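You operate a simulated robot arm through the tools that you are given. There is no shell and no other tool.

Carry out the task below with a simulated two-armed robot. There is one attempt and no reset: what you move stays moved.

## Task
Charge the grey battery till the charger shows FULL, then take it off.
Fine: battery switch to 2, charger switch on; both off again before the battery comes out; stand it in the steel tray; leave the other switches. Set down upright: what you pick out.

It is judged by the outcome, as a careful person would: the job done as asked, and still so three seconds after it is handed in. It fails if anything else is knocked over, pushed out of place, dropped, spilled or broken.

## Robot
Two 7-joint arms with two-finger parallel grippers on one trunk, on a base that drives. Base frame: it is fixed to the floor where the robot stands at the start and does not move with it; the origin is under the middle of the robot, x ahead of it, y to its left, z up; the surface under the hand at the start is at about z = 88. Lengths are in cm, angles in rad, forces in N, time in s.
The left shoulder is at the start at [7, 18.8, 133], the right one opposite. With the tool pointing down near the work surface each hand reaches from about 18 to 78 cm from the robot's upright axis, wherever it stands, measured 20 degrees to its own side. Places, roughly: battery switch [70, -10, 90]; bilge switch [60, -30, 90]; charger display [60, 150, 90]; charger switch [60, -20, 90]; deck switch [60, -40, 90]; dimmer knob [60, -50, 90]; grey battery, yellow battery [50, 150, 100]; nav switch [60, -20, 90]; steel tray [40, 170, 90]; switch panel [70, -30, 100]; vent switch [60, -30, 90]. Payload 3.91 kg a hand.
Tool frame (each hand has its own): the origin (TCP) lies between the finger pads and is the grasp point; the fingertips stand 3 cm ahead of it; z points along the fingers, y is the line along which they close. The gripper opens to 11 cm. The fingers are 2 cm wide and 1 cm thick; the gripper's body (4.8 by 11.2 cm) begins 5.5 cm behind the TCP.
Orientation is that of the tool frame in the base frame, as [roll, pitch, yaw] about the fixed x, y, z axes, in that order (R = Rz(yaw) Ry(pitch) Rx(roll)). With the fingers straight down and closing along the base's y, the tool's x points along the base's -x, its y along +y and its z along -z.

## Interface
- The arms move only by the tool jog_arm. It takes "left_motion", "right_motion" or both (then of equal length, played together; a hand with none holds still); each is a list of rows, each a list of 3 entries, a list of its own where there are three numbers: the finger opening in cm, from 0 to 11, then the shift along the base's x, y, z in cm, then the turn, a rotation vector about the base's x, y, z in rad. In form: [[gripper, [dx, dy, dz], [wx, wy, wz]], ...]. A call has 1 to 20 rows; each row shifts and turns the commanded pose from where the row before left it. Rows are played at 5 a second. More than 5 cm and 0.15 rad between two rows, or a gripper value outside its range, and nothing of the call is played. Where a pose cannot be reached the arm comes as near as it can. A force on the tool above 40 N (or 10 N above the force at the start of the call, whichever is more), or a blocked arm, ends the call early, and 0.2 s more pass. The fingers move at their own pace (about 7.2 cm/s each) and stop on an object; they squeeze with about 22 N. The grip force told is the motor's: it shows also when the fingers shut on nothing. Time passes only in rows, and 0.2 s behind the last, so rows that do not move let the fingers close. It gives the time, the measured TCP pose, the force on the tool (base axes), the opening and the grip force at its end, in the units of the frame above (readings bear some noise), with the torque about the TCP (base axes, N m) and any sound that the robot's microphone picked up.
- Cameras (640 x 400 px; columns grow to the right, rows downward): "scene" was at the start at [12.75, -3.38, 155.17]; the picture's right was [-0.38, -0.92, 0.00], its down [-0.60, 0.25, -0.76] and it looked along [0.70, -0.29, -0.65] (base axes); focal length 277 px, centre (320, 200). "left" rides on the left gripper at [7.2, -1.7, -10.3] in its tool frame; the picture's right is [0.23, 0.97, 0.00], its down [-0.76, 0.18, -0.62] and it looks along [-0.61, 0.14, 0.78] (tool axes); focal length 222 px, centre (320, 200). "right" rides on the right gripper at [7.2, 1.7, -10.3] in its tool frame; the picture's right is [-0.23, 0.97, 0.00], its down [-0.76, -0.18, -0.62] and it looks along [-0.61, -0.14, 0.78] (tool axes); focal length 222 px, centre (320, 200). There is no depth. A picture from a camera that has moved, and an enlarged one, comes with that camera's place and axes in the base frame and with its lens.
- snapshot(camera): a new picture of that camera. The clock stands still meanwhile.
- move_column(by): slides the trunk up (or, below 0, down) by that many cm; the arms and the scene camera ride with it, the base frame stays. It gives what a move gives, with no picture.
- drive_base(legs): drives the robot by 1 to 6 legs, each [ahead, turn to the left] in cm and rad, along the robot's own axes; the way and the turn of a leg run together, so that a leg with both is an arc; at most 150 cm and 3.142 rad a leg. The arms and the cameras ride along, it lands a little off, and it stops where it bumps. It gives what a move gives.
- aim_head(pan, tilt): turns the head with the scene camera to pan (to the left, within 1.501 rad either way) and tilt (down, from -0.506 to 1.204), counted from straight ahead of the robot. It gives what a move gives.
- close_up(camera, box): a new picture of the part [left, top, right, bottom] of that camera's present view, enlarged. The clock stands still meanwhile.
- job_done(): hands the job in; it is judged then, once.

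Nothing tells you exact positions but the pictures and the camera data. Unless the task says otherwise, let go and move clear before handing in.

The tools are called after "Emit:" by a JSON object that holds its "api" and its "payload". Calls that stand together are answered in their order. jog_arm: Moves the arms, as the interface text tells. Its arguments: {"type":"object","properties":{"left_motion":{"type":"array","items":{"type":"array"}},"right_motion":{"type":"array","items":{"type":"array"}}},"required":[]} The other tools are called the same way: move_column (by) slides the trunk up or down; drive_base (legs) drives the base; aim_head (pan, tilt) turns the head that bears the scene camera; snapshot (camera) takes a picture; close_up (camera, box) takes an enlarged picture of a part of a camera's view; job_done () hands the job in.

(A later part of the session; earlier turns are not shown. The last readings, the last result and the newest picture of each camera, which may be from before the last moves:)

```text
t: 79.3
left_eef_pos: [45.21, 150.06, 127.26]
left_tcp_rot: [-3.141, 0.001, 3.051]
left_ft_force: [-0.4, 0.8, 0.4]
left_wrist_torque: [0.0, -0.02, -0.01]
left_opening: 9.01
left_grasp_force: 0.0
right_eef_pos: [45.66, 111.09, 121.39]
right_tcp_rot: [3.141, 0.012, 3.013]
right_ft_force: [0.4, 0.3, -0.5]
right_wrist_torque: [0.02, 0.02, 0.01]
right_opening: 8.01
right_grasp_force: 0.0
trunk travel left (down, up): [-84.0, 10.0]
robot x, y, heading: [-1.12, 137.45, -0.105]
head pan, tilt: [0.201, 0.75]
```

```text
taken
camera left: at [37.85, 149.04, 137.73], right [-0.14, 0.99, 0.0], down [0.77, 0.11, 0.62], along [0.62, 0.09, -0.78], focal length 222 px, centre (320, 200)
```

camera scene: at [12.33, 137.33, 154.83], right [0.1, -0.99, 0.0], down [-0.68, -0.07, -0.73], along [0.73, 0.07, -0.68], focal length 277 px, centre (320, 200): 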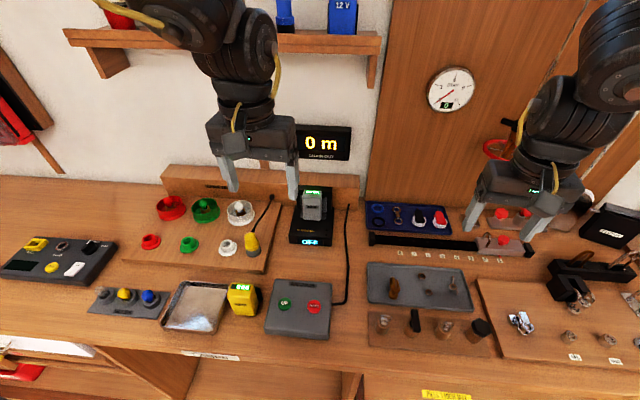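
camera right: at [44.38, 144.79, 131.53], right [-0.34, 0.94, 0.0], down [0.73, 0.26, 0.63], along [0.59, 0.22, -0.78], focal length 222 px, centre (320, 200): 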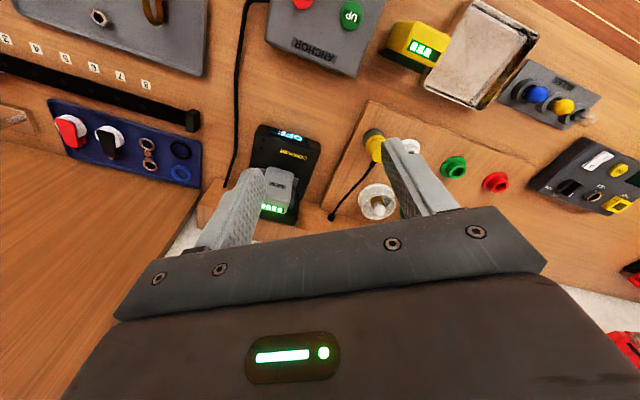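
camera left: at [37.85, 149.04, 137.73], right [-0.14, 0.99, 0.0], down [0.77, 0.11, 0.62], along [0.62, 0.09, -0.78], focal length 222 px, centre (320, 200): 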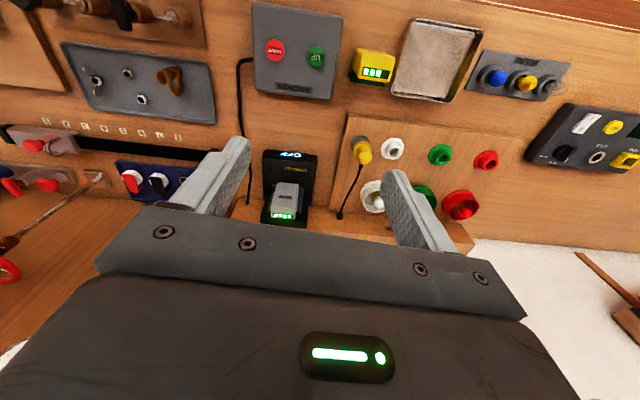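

I take close-ups from both cameras to pin down the battery.

Emit:
{"api": "close_up", "payload": {"camera": "left", "box": [240, 140, 340, 230]}}

Emit:
{"api": "close_up", "payload": {"camera": "scene", "box": [270, 170, 360, 260]}}

```text
4.44 times, centred on (290, 185) of left
camera zoom: at [37.85, 149.04, 137.73], right [-0.14, 0.99, 0.0], down [0.77, 0.11, 0.62], along [0.62, 0.09, -0.78], focal length 987 px, centre (453, 267)
```

zoom: 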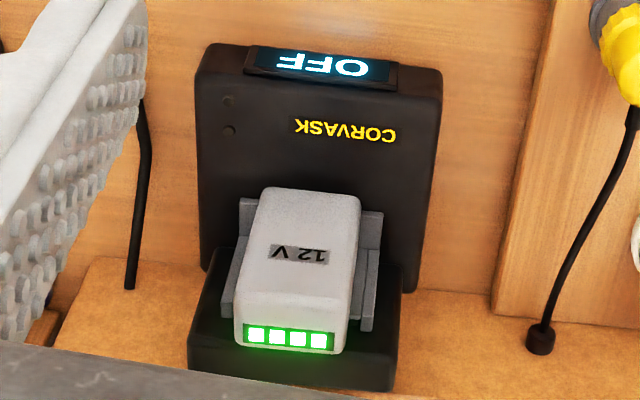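

```text
4.44 times, centred on (315, 215) of scene
camera zoom: at [12.33, 137.33, 154.83], right [0.1, -0.99, 0.0], down [-0.68, -0.07, -0.73], along [0.73, 0.07, -0.68], focal length 1232 px, centre (342, 133)
```

zoom: 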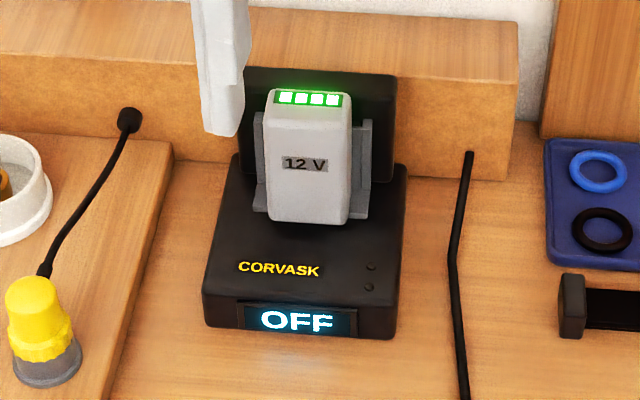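

Both cameras agree on the battery: centre about (69.5, 145.55), top near z = 103, edges aligned with the base axes. I move the left hand above it.

Emit:
{"api": "jog_arm", "payload": {"left_motion": [[9, [3.4, -0.65, -1.5], [0, 0, 0]], [9, [3.4, -0.65, -2], [0, 0, 0]], [9, [3.4, -0.65, -2], [0, 0, 0]], [9, [3.4, -0.65, -2], [0, 0, 0.09]], [9, [3.4, -0.65, -2], [0, 0, 0]], [9, [3.4, -0.65, -2], [0, 0, 0]], [9, [3.4, -0.6, -2], [0, 0, 0]], [9, [0, 0, 0], [0, 0, 0]]]}}

Emit:
{"api": "snapshot", "payload": {"camera": "left"}}

Emit:
{"api": "snapshot", "payload": {"camera": "scene"}}

Emit:
{"api": "snapshot", "payload": {"camera": "right"}}

```text
t: 81.2
left_eef_pos: [59.01, 138.85, 113.23]
left_tcp_rot: [-3.141, 0.002, -3.137]
left_ft_force: [0.0, -0.1, 0.0]
left_wrist_torque: [0.02, -0.03, -0.05]
left_opening: 9.0
left_grasp_force: 0.1
left hand out of reach, approached as far as the arm can: row 1, 2, 3, 5, 6, 7
right_eef_pos: [45.69, 111.17, 121.31]
right_tcp_rot: [3.141, 0.011, 3.012]
right_ft_force: [-0.1, 0.3, 0.0]
right_wrist_torque: [0.02, -0.03, -0.03]
right_opening: 8.03
right_grasp_force: 0.0
trunk travel left (down, up): [-84.0, 10.0]
robot x, y, heading: [-0.88, 137.18, -0.098]
head pan, tilt: [0.201, 0.75]
```

```text
taken
camera left: at [51.68, 137.17, 123.65], right [-0.23, 0.97, 0.0], down [0.76, 0.18, 0.63], along [0.61, 0.14, -0.78], focal length 222 px, centre (320, 200)
```

left: 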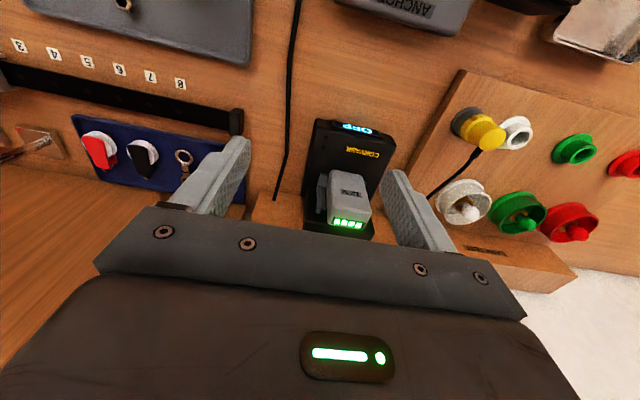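

```text
taken
camera scene: at [12.32, 137.42, 154.83], right [0.1, -0.99, 0.0], down [-0.68, -0.07, -0.73], along [0.73, 0.07, -0.68], focal length 277 px, centre (320, 200)
```

scene: 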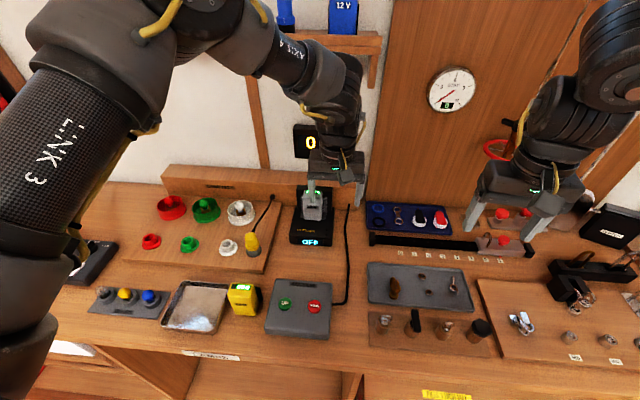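

```text
taken
camera right: at [38.61, 113.84, 131.54], right [0.35, 0.94, 0.0], down [0.72, -0.27, 0.63], along [0.59, -0.22, -0.78], focal length 222 px, centre (320, 200)
```

right: 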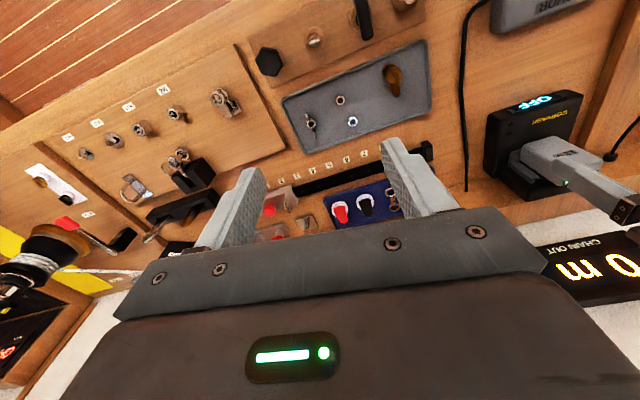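

Some rows were clipped by the arm's limits, so the hand is at (59, 139). I continue from there in smaller steps.

Emit:
{"api": "jog_arm", "payload": {"left_motion": [[9, [0, 2, 0], [0, 0, 0]], [9, [0, 2, 0], [0, 0, 0]], [9, [0, 2.6, 0], [0, 0, 0]], [9, [2, 0, 0], [0, 0, 0]], [9, [2, 0, 0], [0, 0, 0]], [9, [0, 0, 0], [0, 0, 0]]]}}

Emit:
{"api": "snapshot", "payload": {"camera": "left"}}

Emit:
{"api": "snapshot", "payload": {"camera": "scene"}}

```text
t: 82.5
left_eef_pos: [57.35, 141.88, 113.25]
left_tcp_rot: [-3.141, 0.005, -3.136]
left_ft_force: [-0.2, 0.2, -0.1]
left_wrist_torque: [0.0, -0.03, -0.04]
left_opening: 8.97
left_grasp_force: 0.1
left hand out of reach, approached as far as the arm can: row 1, 2, 3, 4, 5
right_eef_pos: [45.68, 111.32, 121.33]
right_tcp_rot: [3.141, 0.011, 3.013]
right_ft_force: [-0.4, 0.0, 0.0]
right_wrist_torque: [-0.05, 0.0, -0.03]
right_opening: 7.99
right_grasp_force: 0.2
trunk travel left (down, up): [-84.0, 10.0]
robot x, y, heading: [-0.81, 137.02, -0.101]
head pan, tilt: [0.201, 0.75]
```

```text
taken
camera left: at [50.01, 140.28, 123.76], right [-0.23, 0.97, 0.0], down [0.76, 0.18, 0.63], along [0.61, 0.14, -0.78], focal length 222 px, centre (320, 200)
```

left: 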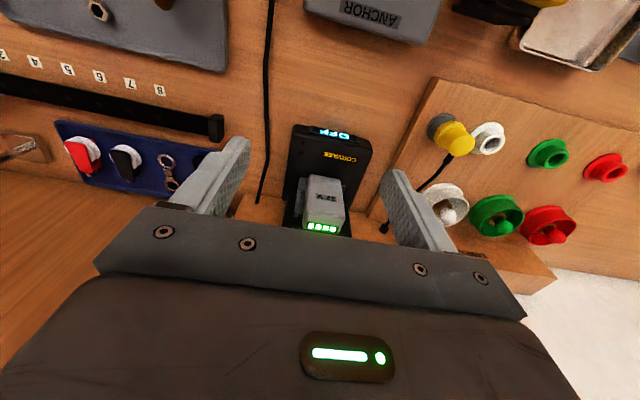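

```text
taken
camera scene: at [12.27, 137.47, 154.84], right [0.1, -0.99, 0.0], down [-0.68, -0.07, -0.73], along [0.73, 0.07, -0.68], focal length 277 px, centre (320, 200)
```

scene: 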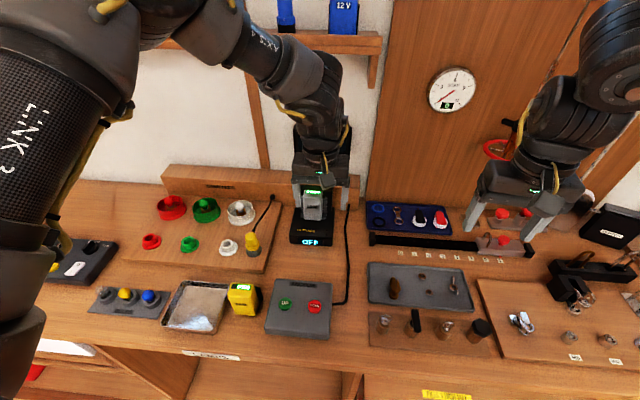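

The left arm is at a joint limit in this posture. I'll pull it back to a comfortable middle pose and lower it slightly to free it up, then approach again.

Emit:
{"api": "jog_arm", "payload": {"left_motion": [[9, [-3, 0, 0], [0, 0, 0]], [9, [-3, 1, 0], [0, 0, 0]], [9, [-3, 2, 0], [0, 0, 0]], [9, [-3, 2, 0], [0, 0, 0]], [9, [-3, 2, 0], [0, 0, 0]], [9, [0, 2, 0], [0, 0, 0]], [9, [0, 2, 0], [0, 0, 0]]]}}

Emit:
{"api": "snapshot", "payload": {"camera": "scene"}}

```text
t: 84.2
left_eef_pos: [42.48, 153.13, 113.24]
left_tcp_rot: [-3.14, 0.001, 3.14]
left_ft_force: [-0.1, 0.7, 0.1]
left_wrist_torque: [0.0, 0.02, -0.01]
left_opening: 9.01
left_grasp_force: 0.0
right_eef_pos: [45.82, 111.39, 121.37]
right_tcp_rot: [-3.14, 0.013, 3.012]
right_ft_force: [-0.8, -0.7, -0.9]
right_wrist_torque: [0.03, -0.03, 0.01]
right_opening: 7.99
right_grasp_force: 0.2
trunk travel left (down, up): [-84.0, 10.0]
robot x, y, heading: [-1.05, 137.46, -0.095]
head pan, tilt: [0.201, 0.75]
```

```text
taken
camera scene: at [12.36, 137.57, 154.83], right [0.1, -0.99, 0.0], down [-0.68, -0.07, -0.73], along [0.73, 0.07, -0.68], focal length 277 px, centre (320, 200)
```

scene: 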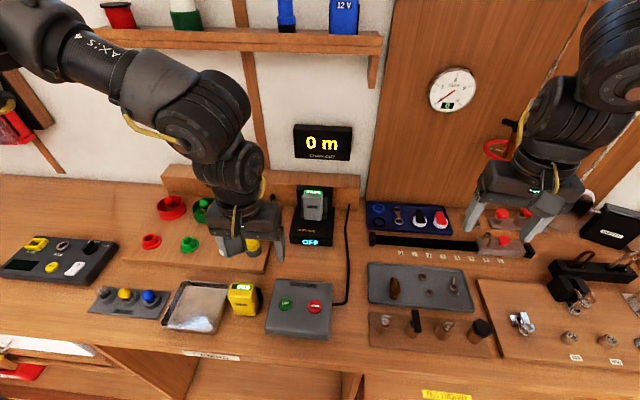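

Free again. I approach in steps.

Emit:
{"api": "jog_arm", "payload": {"left_motion": [[9, [3, -0.5, 0], [0, 0, 0]], [9, [3, -0.5, 0], [0, 0, 0]], [9, [3, -1, 0], [0, 0, 0]], [9, [3, -1, 0], [0, 0, 0]], [9, [3, -1, 0], [0, 0, 0]]]}}

Emit:
{"api": "snapshot", "payload": {"camera": "scene"}}

```text
t: 85.3
left_eef_pos: [54.28, 146.06, 113.31]
left_tcp_rot: [3.14, 0.004, -3.137]
left_ft_force: [-0.6, 0.5, 0.1]
left_wrist_torque: [0.03, 0.01, 0.0]
left_opening: 9.01
left_grasp_force: 0.0
left hand out of reach, approached as far as the arm can: row 3, 4, 5
right_eef_pos: [45.63, 110.91, 121.29]
right_tcp_rot: [3.138, 0.013, 3.013]
right_ft_force: [-0.2, 0.1, 0.3]
right_wrist_torque: [0.02, -0.01, 0.02]
right_opening: 7.99
right_grasp_force: 0.1
trunk travel left (down, up): [-84.0, 10.0]
robot x, y, heading: [-0.53, 137.23, -0.104]
head pan, tilt: [0.201, 0.75]
```

```text
taken
camera scene: at [12.33, 137.12, 154.83], right [0.1, -0.99, 0.0], down [-0.68, -0.07, -0.73], along [0.73, 0.08, -0.68], focal length 277 px, centre (320, 200)
```

scene: 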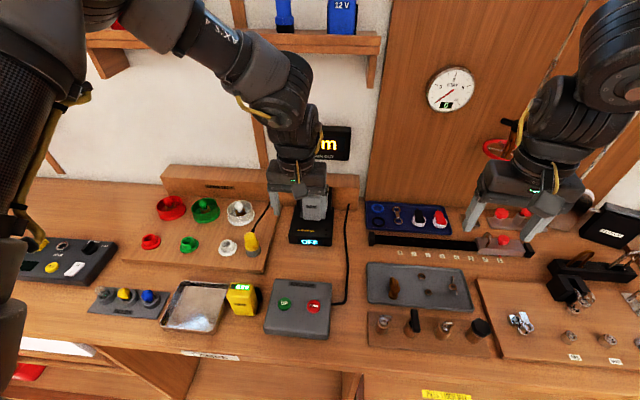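

The arms dislike reaching outward with this wrist angle, but the right hand worked very well at about 22 cm to its right. So I'll move the robot further along, to y≈167, and use the right hand. First I pull the left arm back and up.

Emit:
{"api": "jog_arm", "payload": {"left_motion": [[9, [-3, 0, 1], [0, 0, 0]], [9, [-3, 1, 1], [0, 0, 0]], [9, [-3, 1, 2], [0, 0, 0]], [9, [-3, 1, 2], [0, 0, 0]], [9, [-2, 0, 2], [0, 0, -0.09]]]}}

Emit:
{"api": "drive_base", "payload": {"legs": [[0, 1.67]]}}

Emit:
{"api": "aim_head", "payload": {"pan": 0.0, "tilt": 0.5}}

Emit:
{"api": "snapshot", "payload": {"camera": "scene"}}

```text
t: 86.5
left_eef_pos: [40.12, 149.24, 121.5]
left_tcp_rot: [3.141, 0.001, 3.049]
left_ft_force: [0.5, -0.1, 0.1]
left_wrist_torque: [-0.01, 0.0, -0.02]
left_opening: 9.05
left_grasp_force: 0.1
right_eef_pos: [45.67, 111.25, 121.32]
right_tcp_rot: [3.14, 0.012, 3.011]
right_ft_force: [-0.3, 0.5, 0.9]
right_wrist_torque: [0.02, 0.0, -0.01]
right_opening: 8.0
right_grasp_force: 0.1
trunk travel left (down, up): [-84.0, 10.0]
robot x, y, heading: [-0.93, 137.04, -0.101]
head pan, tilt: [0.201, 0.75]
```

```text
t: 91.0
left_eef_pos: [-17.02, 176.71, 121.36]
left_tcp_rot: [-3.141, 0.001, -1.559]
left_ft_force: [-0.8, 0.3, 0.8]
left_wrist_torque: [0.01, 0.01, -0.02]
left_opening: 9.0
left_grasp_force: 0.0
right_eef_pos: [20.29, 186.11, 121.4]
right_tcp_rot: [3.139, 0.013, -1.599]
right_ft_force: [0.2, 0.7, 0.3]
right_wrist_torque: [-0.02, -0.01, -0.02]
right_opening: 8.0
right_grasp_force: 0.0
trunk travel left (down, up): [-84.0, 10.0]
robot x, y, heading: [-0.85, 136.9, 1.577]
head pan, tilt: [0.201, 0.75]
```

```text
t: 91.8
left_eef_pos: [-17.13, 176.73, 121.3]
left_tcp_rot: [3.14, 0.001, -1.562]
left_ft_force: [-0.6, 0.5, 0.4]
left_wrist_torque: [0.02, 0.0, 0.02]
left_opening: 8.99
left_grasp_force: 0.0
right_eef_pos: [20.17, 186.09, 121.28]
right_tcp_rot: [3.139, 0.01, -1.598]
right_ft_force: [-0.4, -0.1, -0.5]
right_wrist_torque: [0.0, -0.02, 0.02]
right_opening: 8.01
right_grasp_force: 0.1
trunk travel left (down, up): [-84.0, 10.0]
robot x, y, heading: [-1.17, 137.26, 1.573]
head pan, tilt: [0.0, 0.499]
```

```text
taken
camera scene: at [-0.97, 151.17, 157.02], right [1.0, 0.0, 0.0], down [0.0, -0.48, -0.88], along [0.0, 0.88, -0.48], focal length 277 px, centre (320, 200)
```

scene: 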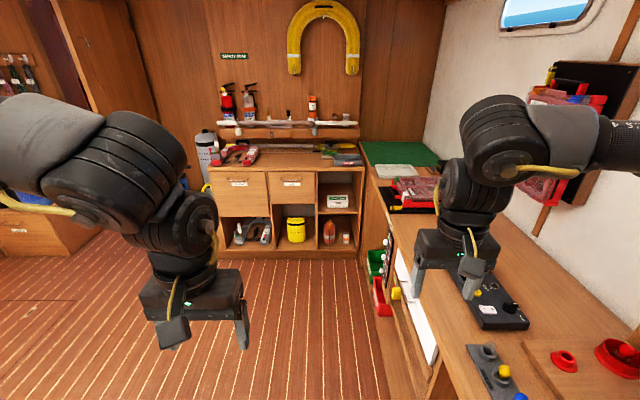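

The path ahead is clear for 30 cm. I drive and turn back to face the bench.

Emit:
{"api": "drive_base", "payload": {"legs": [[30, 0]]}}

Emit:
{"api": "drive_base", "payload": {"legs": [[0, -1.54]]}}

Emit:
{"api": "aim_head", "payload": {"pan": -0.3, "tilt": 0.75}}

Emit:
{"api": "snapshot", "payload": {"camera": "scene"}}

Emit:
{"api": "snapshot", "payload": {"camera": "right"}}

```text
t: 93.8
left_eef_pos: [-17.36, 206.35, 121.45]
left_tcp_rot: [3.141, 0.004, -1.556]
left_ft_force: [0.3, -0.3, 0.7]
left_wrist_torque: [-0.02, 0.02, 0.02]
left_opening: 8.99
left_grasp_force: 0.0
right_eef_pos: [19.8, 215.9, 121.44]
right_tcp_rot: [3.14, 0.014, -1.595]
right_ft_force: [-0.6, -0.1, 1.2]
right_wrist_torque: [0.04, 0.01, 0.0]
right_opening: 8.01
right_grasp_force: 0.0
trunk travel left (down, up): [-84.0, 10.0]
robot x, y, heading: [-1.34, 167.07, 1.58]
head pan, tilt: [0.0, 0.499]
```

```text
t: 98.0
left_eef_pos: [38.08, 184.71, 121.47]
left_tcp_rot: [3.141, 0.002, -3.096]
left_ft_force: [0.1, 0.8, 0.4]
left_wrist_torque: [0.02, -0.01, 0.03]
left_opening: 9.0
left_grasp_force: 0.0
right_eef_pos: [48.63, 147.59, 121.26]
right_tcp_rot: [3.139, 0.012, -3.134]
right_ft_force: [0.1, 0.4, 0.1]
right_wrist_torque: [-0.04, -0.02, 0.0]
right_opening: 8.0
right_grasp_force: 0.1
trunk travel left (down, up): [-84.0, 10.0]
robot x, y, heading: [-0.92, 167.06, 0.04]
head pan, tilt: [0.0, 0.499]
```

```text
t: 98.8
left_eef_pos: [38.08, 184.57, 121.39]
left_tcp_rot: [-3.141, 0.002, -3.098]
left_ft_force: [-0.1, 0.0, 0.2]
left_wrist_torque: [0.0, -0.04, -0.02]
left_opening: 9.01
left_grasp_force: 0.0
right_eef_pos: [48.63, 147.51, 121.31]
right_tcp_rot: [3.139, 0.011, -3.134]
right_ft_force: [0.2, 0.3, -1.0]
right_wrist_torque: [-0.02, 0.02, -0.01]
right_opening: 8.03
right_grasp_force: 0.1
trunk travel left (down, up): [-84.0, 10.0]
robot x, y, heading: [-0.61, 166.92, 0.036]
head pan, tilt: [-0.3, 0.75]
```

```text
taken
camera scene: at [11.96, 164.94, 154.84], right [-0.26, -0.97, 0.0], down [-0.66, 0.18, -0.73], along [0.71, -0.19, -0.68], focal length 277 px, centre (320, 200)
```

scene: 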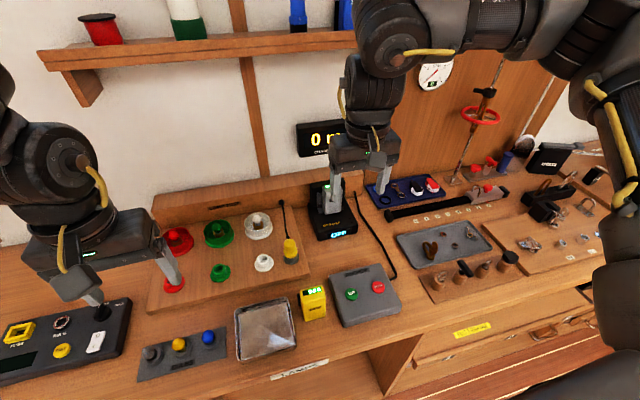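

```text
taken
camera right: at [41.27, 149.25, 131.53], right [0.22, 0.98, 0.0], down [0.76, -0.17, 0.63], along [0.62, -0.14, -0.78], focal length 222 px, centre (320, 200)
```

right: 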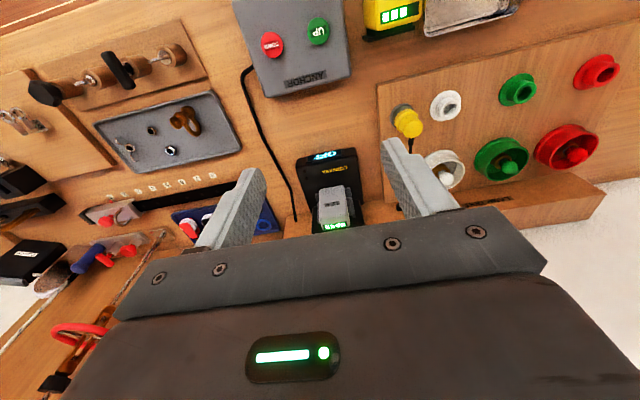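

Good position: the battery is now about 21 cm to the robot's right, where the right hand works well. I move the right hand above the battery.

Emit:
{"api": "jog_arm", "payload": {"right_motion": [[9, [3.4, -0.3, -1.5], [0, 0, 0]], [9, [3.4, -0.3, -1.5], [0, 0, 0]], [9, [3.4, -0.3, -1.5], [0, 0, 0]], [9, [3.4, -0.3, -1.5], [0, 0, 0]], [9, [3.4, -0.3, -1.5], [0, 0, 0]], [9, [0, 0, 0], [0, 0, 0]]]}}

Emit:
{"api": "snapshot", "payload": {"camera": "scene"}}

Emit:
{"api": "snapshot", "payload": {"camera": "right"}}

```text
t: 100.2
left_eef_pos: [37.84, 184.63, 121.43]
left_tcp_rot: [3.141, 0.002, -3.098]
left_ft_force: [-0.5, -1.0, 0.3]
left_wrist_torque: [0.02, 0.04, -0.01]
left_opening: 9.01
left_grasp_force: 0.1
right_eef_pos: [65.44, 145.8, 113.66]
right_tcp_rot: [3.139, 0.012, -3.135]
right_ft_force: [0.9, -0.8, 0.3]
right_wrist_torque: [-0.02, -0.02, -0.01]
right_opening: 8.98
right_grasp_force: 0.0
trunk travel left (down, up): [-84.0, 10.0]
robot x, y, heading: [-1.22, 167.08, 0.035]
head pan, tilt: [-0.3, 0.75]
```

```text
taken
camera scene: at [11.84, 164.95, 154.84], right [-0.26, -0.97, 0.0], down [-0.66, 0.18, -0.73], along [0.71, -0.19, -0.68], focal length 277 px, centre (320, 200)
```

scene: 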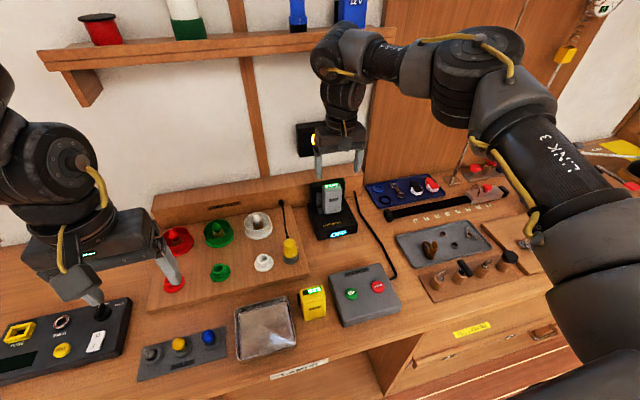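

```text
taken
camera right: at [58.09, 147.46, 123.96], right [0.22, 0.98, 0.0], down [0.76, -0.17, 0.63], along [0.62, -0.14, -0.77], focal length 222 px, centre (320, 200)
```

right: 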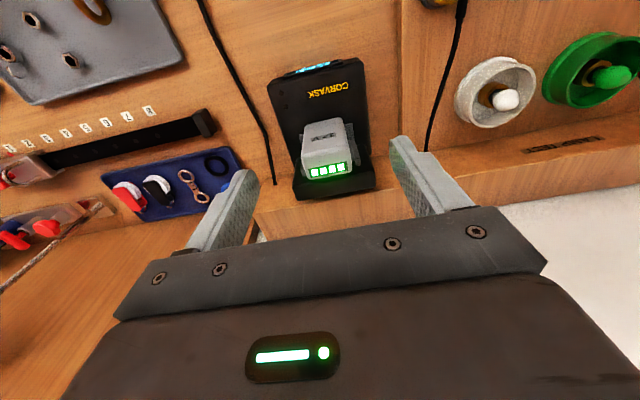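

The wrist is close to the shelf edge above (front edge at about x≈73, z≈139). I tilt the hand about 0.36 rad so that the wrist stays back from the shelf, and back off slightly before going down in front of the battery.

Emit:
{"api": "jog_arm", "payload": {"right_motion": [[9, [-1.5, 0, 0], [0, -0.09, 0]], [9, [-1, 0, 0], [0, -0.09, 0]], [9, [-0.5, -0.2, 0], [0, -0.09, 0]], [9, [0, 0, 0], [0, -0.09, 0]], [9, [0, 0, -1], [0, 0, 0]], [9, [0, 0, -2], [0, 0, 0]], [9, [0, 0, -2], [0, 0, 0]], [9, [0, 0, -2], [0, 0, 0]], [9, [0, 0, -2], [0, 0, 0]], [9, [0, 0, -2], [0, 0, 0]], [9, [0, 0, 0], [0, 0, 0]]]}}

Emit:
{"api": "snapshot", "payload": {"camera": "scene"}}

Emit:
{"api": "snapshot", "payload": {"camera": "right"}}

```text
t: 102.6
left_eef_pos: [37.95, 184.59, 121.5]
left_tcp_rot: [-3.139, 0.0, -3.098]
left_ft_force: [-0.5, -0.1, 0.3]
left_wrist_torque: [-0.01, -0.01, 0.0]
left_opening: 9.01
left_grasp_force: 0.0
right_eef_pos: [62.61, 146.07, 102.86]
right_tcp_rot: [3.141, 0.372, -3.135]
right_ft_force: [0.2, 0.4, -0.1]
right_wrist_torque: [-0.01, -0.02, 0.03]
right_opening: 9.0
right_grasp_force: 0.1
trunk travel left (down, up): [-84.0, 10.0]
robot x, y, heading: [-1.15, 166.84, 0.04]
head pan, tilt: [-0.3, 0.75]
```

```text
taken
camera scene: at [11.93, 164.98, 154.84], right [-0.26, -0.97, 0.0], down [-0.66, 0.18, -0.73], along [0.71, -0.19, -0.68], focal length 277 px, centre (320, 200)
```

scene: 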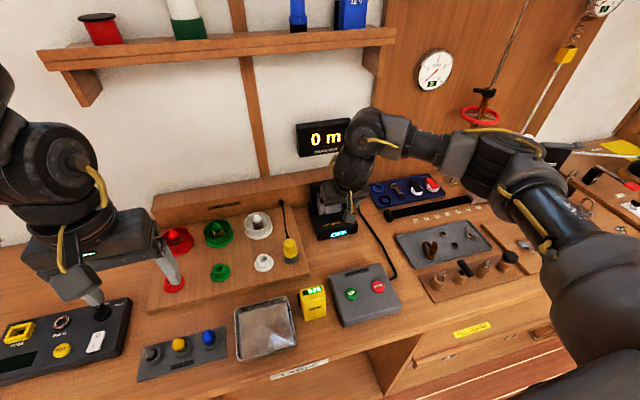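

```text
taken
camera right: at [52.05, 147.64, 109.82], right [0.21, 0.98, 0.08], down [0.48, -0.17, 0.86], along [0.85, -0.14, -0.51], focal length 222 px, centre (320, 200)
```

right: 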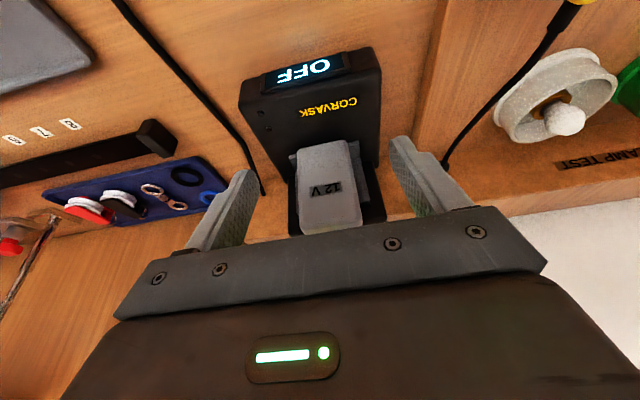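

The battery is centred between the fingers. I lower slightly and advance so that the fingers straddle it.

Emit:
{"api": "jog_arm", "payload": {"right_motion": [[9, [0, 0, -1], [0, 0, 0]], [9, [0, 0, -1], [0, 0, 0]], [9, [1.5, 0, 0], [0, 0, 0]], [9, [1.5, 0, 0], [0, 0, 0]], [9, [1, 0, 0], [0, 0, 0]], [9, [0, 0, 0], [0, 0, 0]]]}}

Emit:
{"api": "close_up", "payload": {"camera": "scene", "box": [280, 150, 400, 260]}}

Emit:
{"api": "snapshot", "payload": {"camera": "right"}}

Emit:
{"api": "snapshot", "payload": {"camera": "left"}}

```text
t: 104.0
left_eef_pos: [38.01, 184.58, 121.45]
left_tcp_rot: [-3.142, 0.002, -3.098]
left_ft_force: [0.1, 0.0, -0.4]
left_wrist_torque: [0.02, -0.04, 0.03]
left_opening: 9.0
left_grasp_force: 0.0
right_eef_pos: [66.54, 146.03, 100.95]
right_tcp_rot: [3.142, 0.37, -3.136]
right_ft_force: [-0.5, 0.3, 0.4]
right_wrist_torque: [0.0, 0.02, -0.02]
right_opening: 9.0
right_grasp_force: 0.0
trunk travel left (down, up): [-84.0, 10.0]
robot x, y, heading: [-0.86, 167.27, 0.038]
head pan, tilt: [-0.3, 0.75]
```

```text
3.64 times, centred on (340, 205) of scene
camera zoom: at [11.94, 164.97, 154.83], right [-0.26, -0.97, 0.0], down [-0.66, 0.18, -0.73], along [0.71, -0.19, -0.68], focal length 1008 px, centre (247, 182)
```

zoom: 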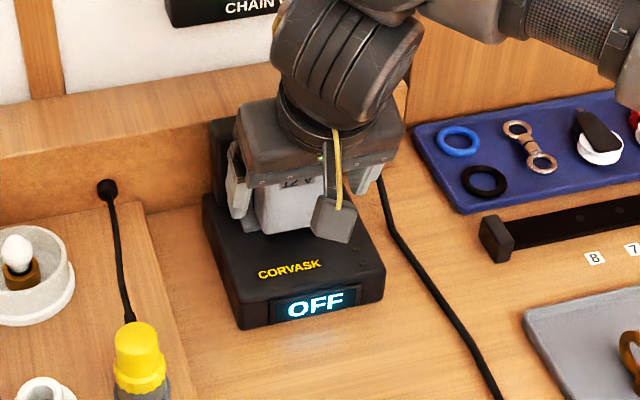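

```text
taken
camera right: at [56.08, 147.56, 107.83], right [0.21, 0.98, 0.08], down [0.48, -0.17, 0.86], along [0.85, -0.14, -0.51], focal length 222 px, centre (320, 200)
```

right: 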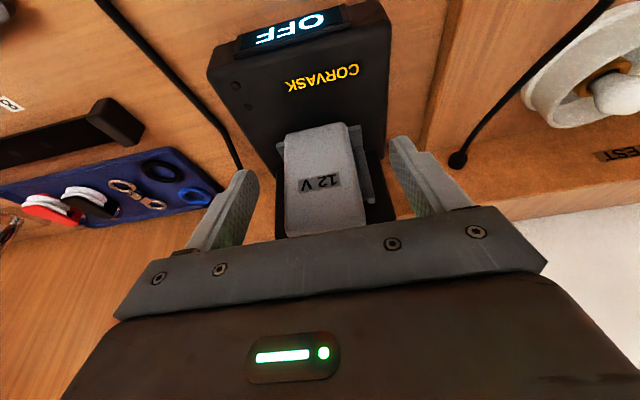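

```text
taken
camera left: at [30.82, 182.63, 131.81], right [-0.27, 0.96, 0.0], down [0.75, 0.21, 0.62], along [0.6, 0.17, -0.78], focal length 222 px, centre (320, 200)
```

left: 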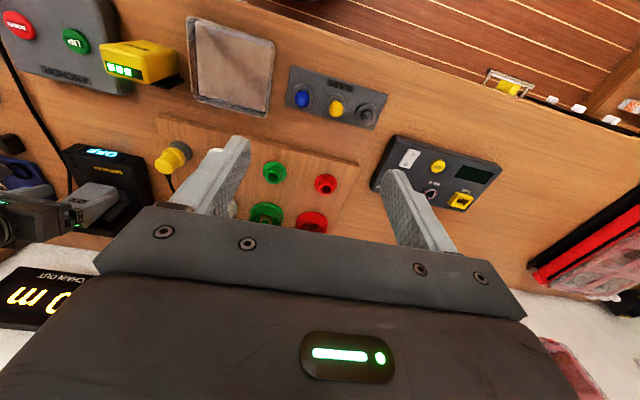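

Still well centred. I advance the last 2 cm and check from the left camera.

Emit:
{"api": "jog_arm", "payload": {"right_motion": [[9, [0.8, 0, 0], [0, 0, 0]], [9, [0.8, 0, 0], [0, 0, 0]], [9, [0.6, 0, 0], [0, 0, 0]], [9, [0, 0, 0], [0, 0, 0]]]}}

Emit:
{"api": "close_up", "payload": {"camera": "left", "box": [0, 120, 180, 250]}}

Emit:
{"api": "snapshot", "payload": {"camera": "right"}}

```text
t: 105.0
left_eef_pos: [37.95, 184.58, 121.29]
left_tcp_rot: [3.14, 0.001, -3.097]
left_ft_force: [0.7, -0.9, 0.3]
left_wrist_torque: [0.0, 0.0, 0.01]
left_opening: 9.0
left_grasp_force: 0.1
right_eef_pos: [68.87, 146.09, 100.84]
right_tcp_rot: [-3.141, 0.372, -3.135]
right_ft_force: [0.2, 1.1, -0.2]
right_wrist_torque: [-0.02, -0.03, 0.04]
right_opening: 8.97
right_grasp_force: 0.1
trunk travel left (down, up): [-84.0, 10.0]
robot x, y, heading: [-0.85, 166.78, 0.034]
head pan, tilt: [-0.3, 0.75]
```

```text
3.08 times, centred on (90, 185) of left
camera zoom: at [30.84, 182.62, 131.81], right [-0.27, 0.96, 0.0], down [0.75, 0.21, 0.62], along [0.6, 0.17, -0.78], focal length 684 px, centre (1028, 246)
```

zoom: 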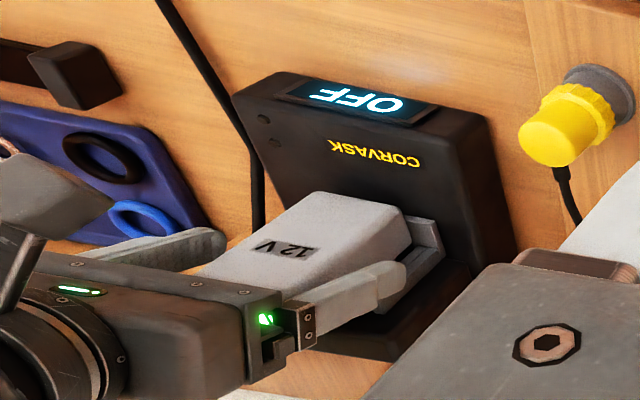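

```text
taken
camera right: at [58.35, 147.62, 107.83], right [0.21, 0.98, 0.08], down [0.48, -0.17, 0.86], along [0.85, -0.14, -0.51], focal length 222 px, centre (320, 200)
```

right: 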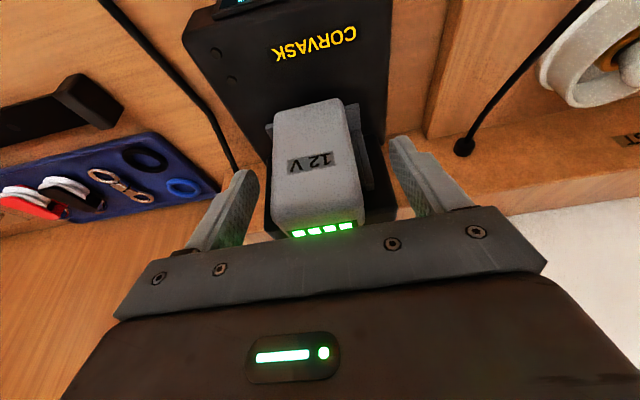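

The fingers straddle the battery. I raise by half a centimetre to stay clear of the guide rails, and close gradually.

Emit:
{"api": "jog_arm", "payload": {"right_motion": [[9, [-0.4, 0, 0.6], [0, 0, 0]], [8, [0, 0, 0], [0, 0, 0]], [7, [0, 0, 0], [0, 0, 0]], [6.2, [0, 0, 0], [0, 0, 0]], [5.6, [0, 0, 0], [0, 0, 0]], [5.0, [0, 0, 0], [0, 0, 0]], [4.5, [0, 0, 0], [0, 0, 0]]]}}

Emit:
{"api": "close_up", "payload": {"camera": "left", "box": [0, 120, 180, 250]}}

Emit:
{"api": "snapshot", "payload": {"camera": "right"}}

```text
t: 106.6
left_eef_pos: [37.9, 184.56, 121.44]
left_tcp_rot: [3.141, 0.002, -3.097]
left_ft_force: [-0.4, -0.1, -0.5]
left_wrist_torque: [0.0, -0.01, 0.02]
left_opening: 8.99
left_grasp_force: 0.1
right_eef_pos: [68.39, 145.74, 101.27]
right_tcp_rot: [3.142, 0.373, -3.136]
right_ft_force: [-1.7, -3.3, -0.4]
right_wrist_torque: [-0.38, 0.06, -0.19]
right_opening: 5.5
right_grasp_force: 22.0
trunk travel left (down, up): [-84.0, 10.0]
robot x, y, heading: [-1.25, 167.06, 0.04]
head pan, tilt: [-0.3, 0.75]
```

```text
3.08 times, centred on (90, 185) of left
camera zoom: at [30.83, 182.55, 131.82], right [-0.27, 0.96, 0.0], down [0.75, 0.21, 0.62], along [0.6, 0.17, -0.78], focal length 684 px, centre (1028, 246)
```

zoom: 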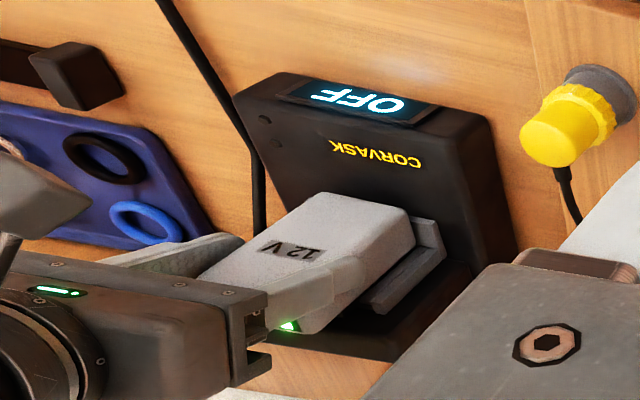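

```text
taken
camera right: at [57.9, 147.45, 108.36], right [0.21, 0.98, 0.08], down [0.48, -0.17, 0.86], along [0.85, -0.14, -0.51], focal length 222 px, centre (320, 200)
```

right: 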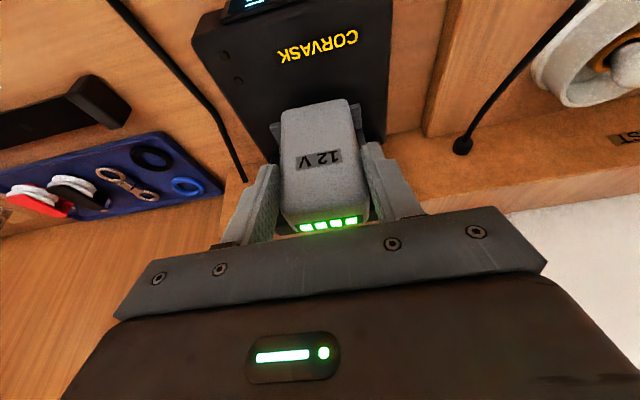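

Firm grip at 5.5 cm. I squeeze more and lift slowly, straight up.

Emit:
{"api": "jog_arm", "payload": {"right_motion": [[3, [0, 0, 0], [0, 0, 0]], [2, [0, 0, 0], [0, 0, 0]], [2, [0, 0, 0.5], [0, 0, 0]], [2, [0, 0, 0.5], [0, 0, 0]], [2, [0, 0, 0.5], [0, 0, 0]], [2, [0, 0, 0.5], [0, 0, 0]], [2, [0, 0, 0], [0, 0, 0]]]}}

Emit:
{"api": "close_up", "payload": {"camera": "left", "box": [0, 120, 180, 250]}}

Emit:
{"api": "snapshot", "payload": {"camera": "right"}}

```text
t: 108.2
left_eef_pos: [38.04, 184.46, 121.43]
left_tcp_rot: [3.141, 0.001, -3.098]
left_ft_force: [-0.1, -0.8, -0.4]
left_wrist_torque: [0.0, -0.01, -0.01]
left_opening: 9.0
left_grasp_force: 0.1
right_eef_pos: [68.55, 145.71, 103.35]
right_tcp_rot: [3.141, 0.372, -3.136]
right_ft_force: [-1.6, -8.5, -5.3]
right_wrist_torque: [-0.57, 0.18, -0.32]
right_opening: 5.49
right_grasp_force: 21.9
trunk travel left (down, up): [-84.0, 10.0]
robot x, y, heading: [-0.94, 167.4, 0.042]
head pan, tilt: [-0.3, 0.75]
```

```text
3.08 times, centred on (90, 185) of left
camera zoom: at [30.89, 182.44, 131.82], right [-0.27, 0.96, 0.0], down [0.75, 0.21, 0.62], along [0.6, 0.17, -0.78], focal length 684 px, centre (1028, 246)
```

zoom: 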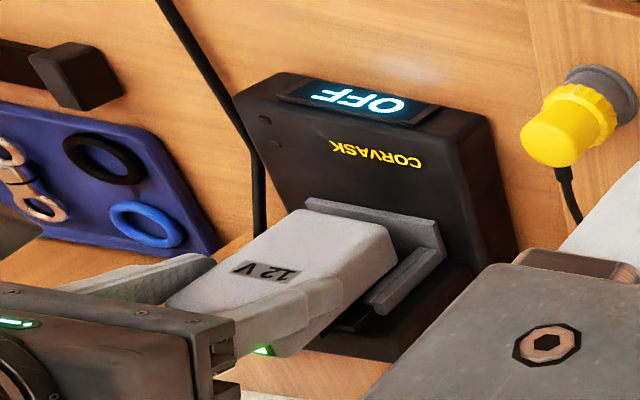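

```text
taken
camera right: at [57.95, 147.44, 110.28], right [0.21, 0.98, 0.08], down [0.48, -0.17, 0.86], along [0.85, -0.14, -0.51], focal length 222 px, centre (320, 200)
```

right: 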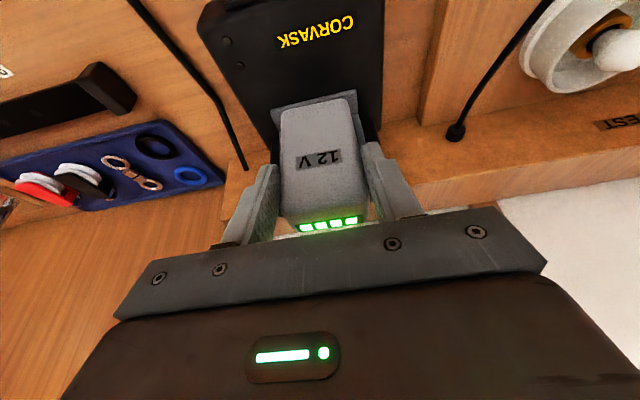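

The battery is sliding up with the hand. I continue lifting, relieving the small sideways force.

Emit:
{"api": "jog_arm", "payload": {"right_motion": [[2, [0, -0.2, 0.5], [0, 0, 0]], [2, [0, 0, 0.6], [0, 0, 0]], [2, [0, 0, 0.6], [0, 0, 0]], [2, [0, 0, 0.6], [0, 0, 0]], [2, [0, 0, 0.7], [0, 0, 0]], [2, [0, 0, 0], [0, 0, 0]]]}}

Emit:
{"api": "close_up", "payload": {"camera": "left", "box": [0, 120, 180, 250]}}

Emit:
{"api": "close_up", "payload": {"camera": "scene", "box": [260, 20, 430, 260]}}

```text
t: 109.6
left_eef_pos: [38.08, 184.56, 121.46]
left_tcp_rot: [-3.14, 0.001, -3.097]
left_ft_force: [-0.6, -0.5, 0.4]
left_wrist_torque: [0.01, -0.01, 0.01]
left_opening: 9.01
left_grasp_force: 0.0
right_eef_pos: [68.33, 145.79, 106.25]
right_tcp_rot: [3.141, 0.37, -3.134]
right_ft_force: [0.2, 0.0, -3.0]
right_wrist_torque: [0.0, 0.09, 0.03]
right_opening: 5.5
right_grasp_force: 21.9
trunk travel left (down, up): [-84.0, 10.0]
robot x, y, heading: [-1.3, 166.97, 0.037]
head pan, tilt: [-0.3, 0.75]
```

```text
3.08 times, centred on (90, 185) of left
camera zoom: at [30.89, 182.61, 131.79], right [-0.27, 0.96, 0.0], down [0.75, 0.21, 0.62], along [0.6, 0.17, -0.78], focal length 684 px, centre (1028, 246)
```

zoom: 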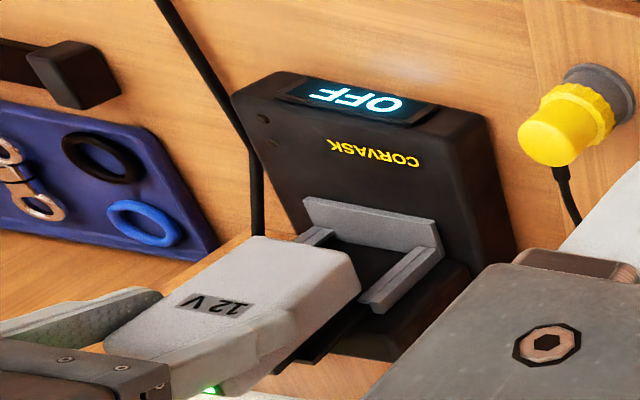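

```text
1.67 times, centred on (345, 140) of scene
camera zoom: at [12.02, 164.94, 154.83], right [-0.26, -0.97, 0.0], down [-0.66, 0.18, -0.73], along [0.71, -0.19, -0.68], focal length 462 px, centre (278, 300)
```

zoom: 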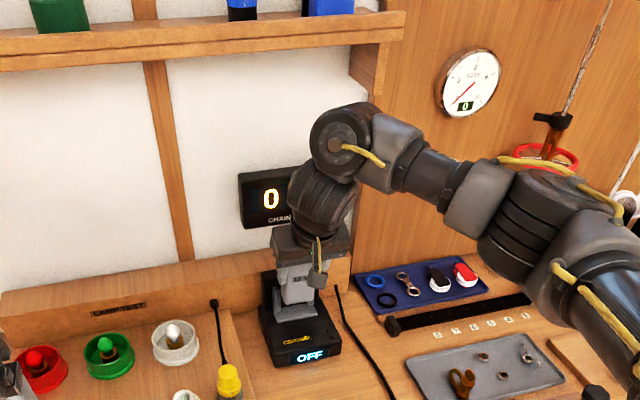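

The battery moves freely now (about 3 N weight). I lift another 4 cm to clear the cradle before backing out.

Emit:
{"api": "jog_arm", "payload": {"right_motion": [[2, [0, 0, 1], [0, 0, 0]], [2, [0, 0, 1], [0, 0, 0]], [2, [0, 0, 1], [0, 0, 0]], [2, [0, 0, 1], [0, 0, 0]], [2, [0, 0, 0], [0, 0, 0]]]}}

Emit:
{"api": "close_up", "payload": {"camera": "left", "box": [0, 120, 180, 250]}}

Emit:
{"api": "close_up", "payload": {"camera": "scene", "box": [260, 20, 430, 260]}}

Emit:
{"api": "snapshot", "payload": {"camera": "right"}}

```text
t: 110.8
left_eef_pos: [38.15, 184.48, 121.38]
left_tcp_rot: [-3.141, 0.003, -3.098]
left_ft_force: [0.4, -0.5, -0.5]
left_wrist_torque: [0.0, -0.05, 0.0]
left_opening: 9.01
left_grasp_force: 0.0
right_eef_pos: [68.38, 145.54, 110.26]
right_tcp_rot: [-3.14, 0.371, -3.135]
right_ft_force: [-0.4, -0.2, -3.2]
right_wrist_torque: [0.0, 0.07, 0.03]
right_opening: 5.51
right_grasp_force: 22.3
trunk travel left (down, up): [-84.0, 10.0]
robot x, y, heading: [-0.88, 167.02, 0.038]
head pan, tilt: [-0.3, 0.75]
```

```text
3.08 times, centred on (90, 185) of left
camera zoom: at [30.89, 182.6, 131.79], right [-0.27, 0.96, 0.0], down [0.75, 0.21, 0.62], along [0.6, 0.17, -0.78], focal length 684 px, centre (1028, 246)
```

zoom: 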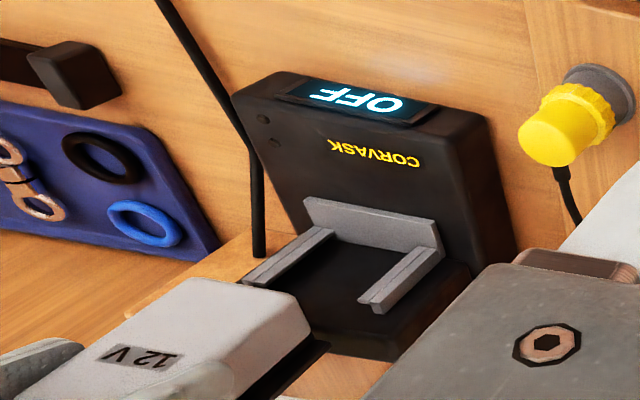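

```text
1.67 times, centred on (345, 140) of scene
camera zoom: at [12.02, 164.93, 154.83], right [-0.26, -0.97, 0.0], down [-0.66, 0.18, -0.73], along [0.71, -0.19, -0.68], focal length 462 px, centre (278, 300)
```

zoom: 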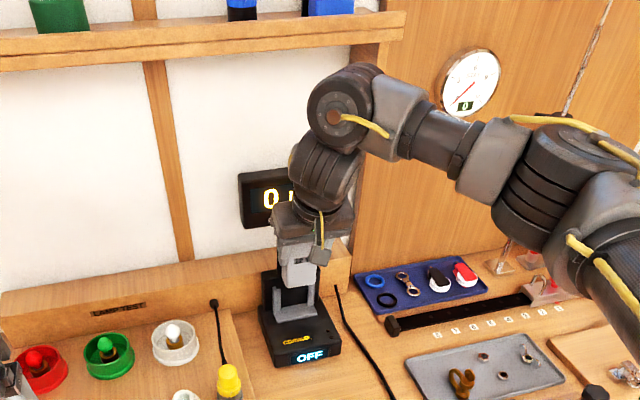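

```text
taken
camera right: at [57.89, 147.25, 117.25], right [0.21, 0.98, 0.08], down [0.48, -0.17, 0.86], along [0.85, -0.14, -0.51], focal length 222 px, centre (320, 200)
```

right: 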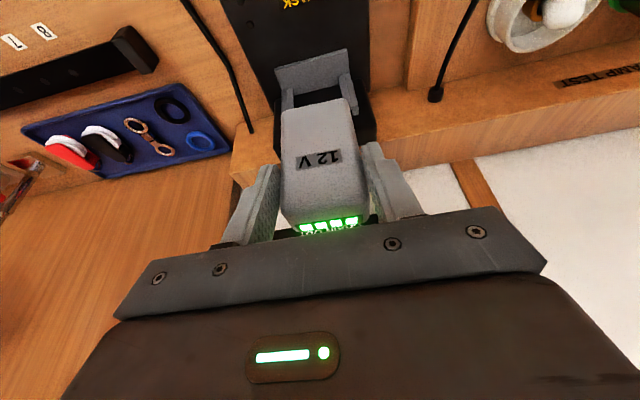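

The battery is fully out of the cradle. I move the left hand back out of the way, and back the battery out toward me.

Emit:
{"api": "jog_arm", "payload": {"right_motion": [[2, [-2, 0, 0.2], [0, 0, 0]], [2, [-2, 0, 0.2], [0, 0, 0]], [2, [-2, 0, 0.2], [0, 0, 0]], [2, [-2, 0, 0.2], [0, 0, 0]], [2, [-2, 0, 0.2], [0, 0, 0]], [2, [-2, 0, 0.5], [0, 0, 0]], [2, [0, 0, 0], [0, 0, 0]]], "left_motion": [[9, [-2, 0, 1], [0, 0, 0]], [9, [-2, 0, 1], [0, 0, 0]], [9, [-2, 0, 1], [0, 0, 0]], [9, [-2, 0, 1], [0, 0, 0]], [9, [-2, 0, 1], [0, 0, 0]], [9, [0, 0, 0], [0, 0, 0]], [9, [0, 0, 0], [0, 0, 0]]]}}

Emit:
{"api": "snapshot", "payload": {"camera": "scene"}}

```text
t: 112.4
left_eef_pos: [29.83, 184.77, 125.44]
left_tcp_rot: [3.141, 0.001, -3.095]
left_ft_force: [0.5, -0.6, 0.1]
left_wrist_torque: [-0.02, -0.03, -0.04]
left_opening: 9.02
left_grasp_force: 0.0
left hand out of reach, approached as far as the arm can: row 5
right_eef_pos: [56.22, 145.78, 111.81]
right_tcp_rot: [-3.141, 0.371, -3.133]
right_ft_force: [-0.3, -0.6, -2.3]
right_wrist_torque: [0.01, 0.02, -0.04]
right_opening: 5.48
right_grasp_force: 22.0
trunk travel left (down, up): [-84.0, 10.0]
robot x, y, heading: [-1.08, 167.24, 0.04]
head pan, tilt: [-0.3, 0.75]
```

```text
taken
camera scene: at [11.91, 164.91, 154.84], right [-0.26, -0.97, 0.0], down [-0.66, 0.18, -0.73], along [0.71, -0.19, -0.68], focal length 277 px, centre (320, 200)
```

scene: 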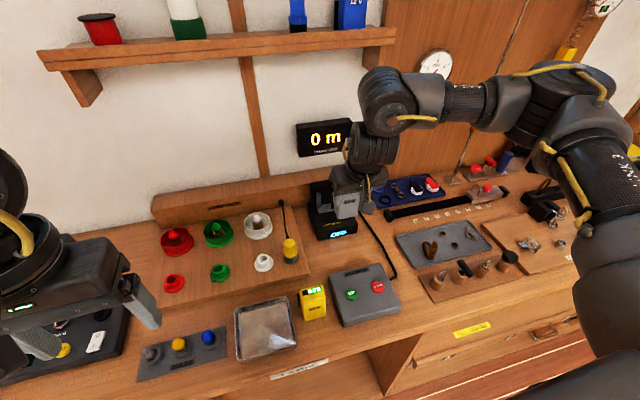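

The tray centre is about (41.3, 170.5). The battery hangs upright with the hand tilted, so I keep this tilt all the way to the tray, passing well above the yellow battery.

Emit:
{"api": "jog_arm", "payload": {"right_motion": [[2, [-2, 3, 0], [0, 0, 0]], [2, [-2, 3, 0], [0, 0, 0]], [2, [-2, 3, 0], [0, 0, 0]], [2, [-2, 3, 0], [0, 0, 0]], [2, [0, 0, 0], [0, 0, 0]]]}}

Emit:
{"api": "snapshot", "payload": {"camera": "scene"}}

```text
t: 113.6
left_eef_pos: [29.97, 184.73, 125.36]
left_tcp_rot: [3.141, 0.001, -3.097]
left_ft_force: [0.0, -0.3, 0.0]
left_wrist_torque: [0.01, -0.01, 0.0]
left_opening: 9.01
left_grasp_force: 0.1
right_eef_pos: [57.2, 154.54, 110.77]
right_tcp_rot: [-3.141, 0.37, -3.133]
right_ft_force: [-0.2, 0.1, -3.7]
right_wrist_torque: [0.0, 0.06, -0.01]
right_opening: 5.47
right_grasp_force: 22.1
right hand out of reach, approached as far as the arm can: row 1, 2, 3, 4
trunk travel left (down, up): [-84.0, 10.0]
robot x, y, heading: [-1.01, 166.87, 0.037]
head pan, tilt: [-0.3, 0.75]
```

```text
taken
camera scene: at [11.99, 164.92, 154.83], right [-0.26, -0.97, 0.0], down [-0.66, 0.18, -0.73], along [0.71, -0.19, -0.68], focal length 277 px, centre (320, 200)
```

scene: 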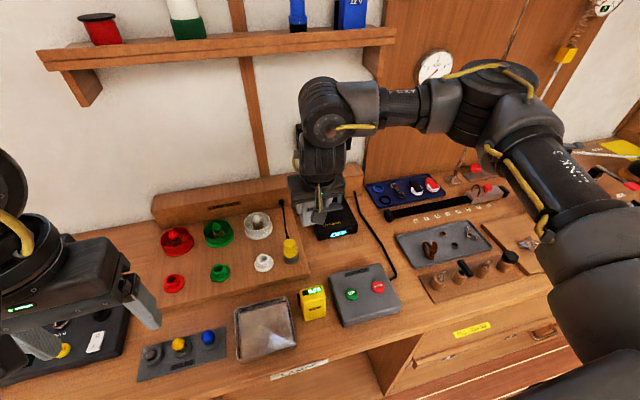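

The right arm is against a wrist limit when pulled back. I'll turn the hand counter-clockwise about the vertical (keeping the battery upright), which should give the wrist room.

Emit:
{"api": "jog_arm", "payload": {"right_motion": [[2, [-1, 0, 0.2], [0, 0, 0.1]], [2, [-1, 0, 0.2], [0, 0, 0.1]], [2, [-1, 1, 0.2], [0, 0, 0.1]], [2, [-1, 1, 0.2], [0, 0, 0.1]], [2, [-1, 1, 0.2], [0, 0, 0.1]], [2, [0, 0, 0], [0, 0, 0]]]}}

Emit:
{"api": "snapshot", "payload": {"camera": "scene"}}

```text
t: 115.0
left_eef_pos: [30.18, 184.77, 125.32]
left_tcp_rot: [3.141, 0.003, -3.096]
left_ft_force: [0.2, -0.5, -0.1]
left_wrist_torque: [0.01, -0.01, -0.02]
left_opening: 9.0
left_grasp_force: 0.0
right_eef_pos: [52.37, 157.46, 111.66]
right_tcp_rot: [3.14, 0.37, -2.634]
right_ft_force: [0.1, 0.0, -2.4]
right_wrist_torque: [-0.04, 0.08, 0.0]
right_opening: 5.48
right_grasp_force: 21.9
trunk travel left (down, up): [-84.0, 10.0]
robot x, y, heading: [-0.84, 166.9, 0.036]
head pan, tilt: [-0.3, 0.75]
```

```text
taken
camera scene: at [12.02, 164.93, 154.83], right [-0.26, -0.97, 0.0], down [-0.66, 0.18, -0.73], along [0.71, -0.19, -0.68], focal length 277 px, centre (320, 200)
```

scene: 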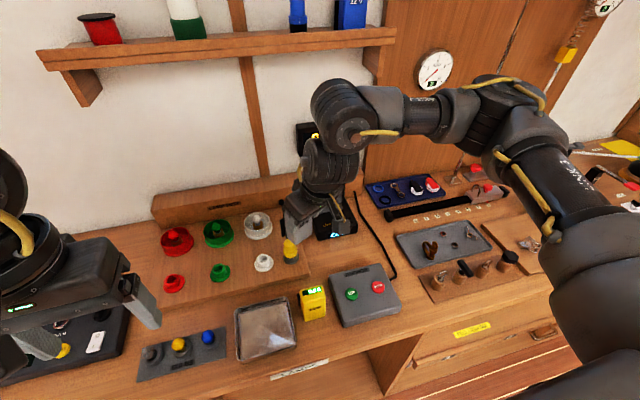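

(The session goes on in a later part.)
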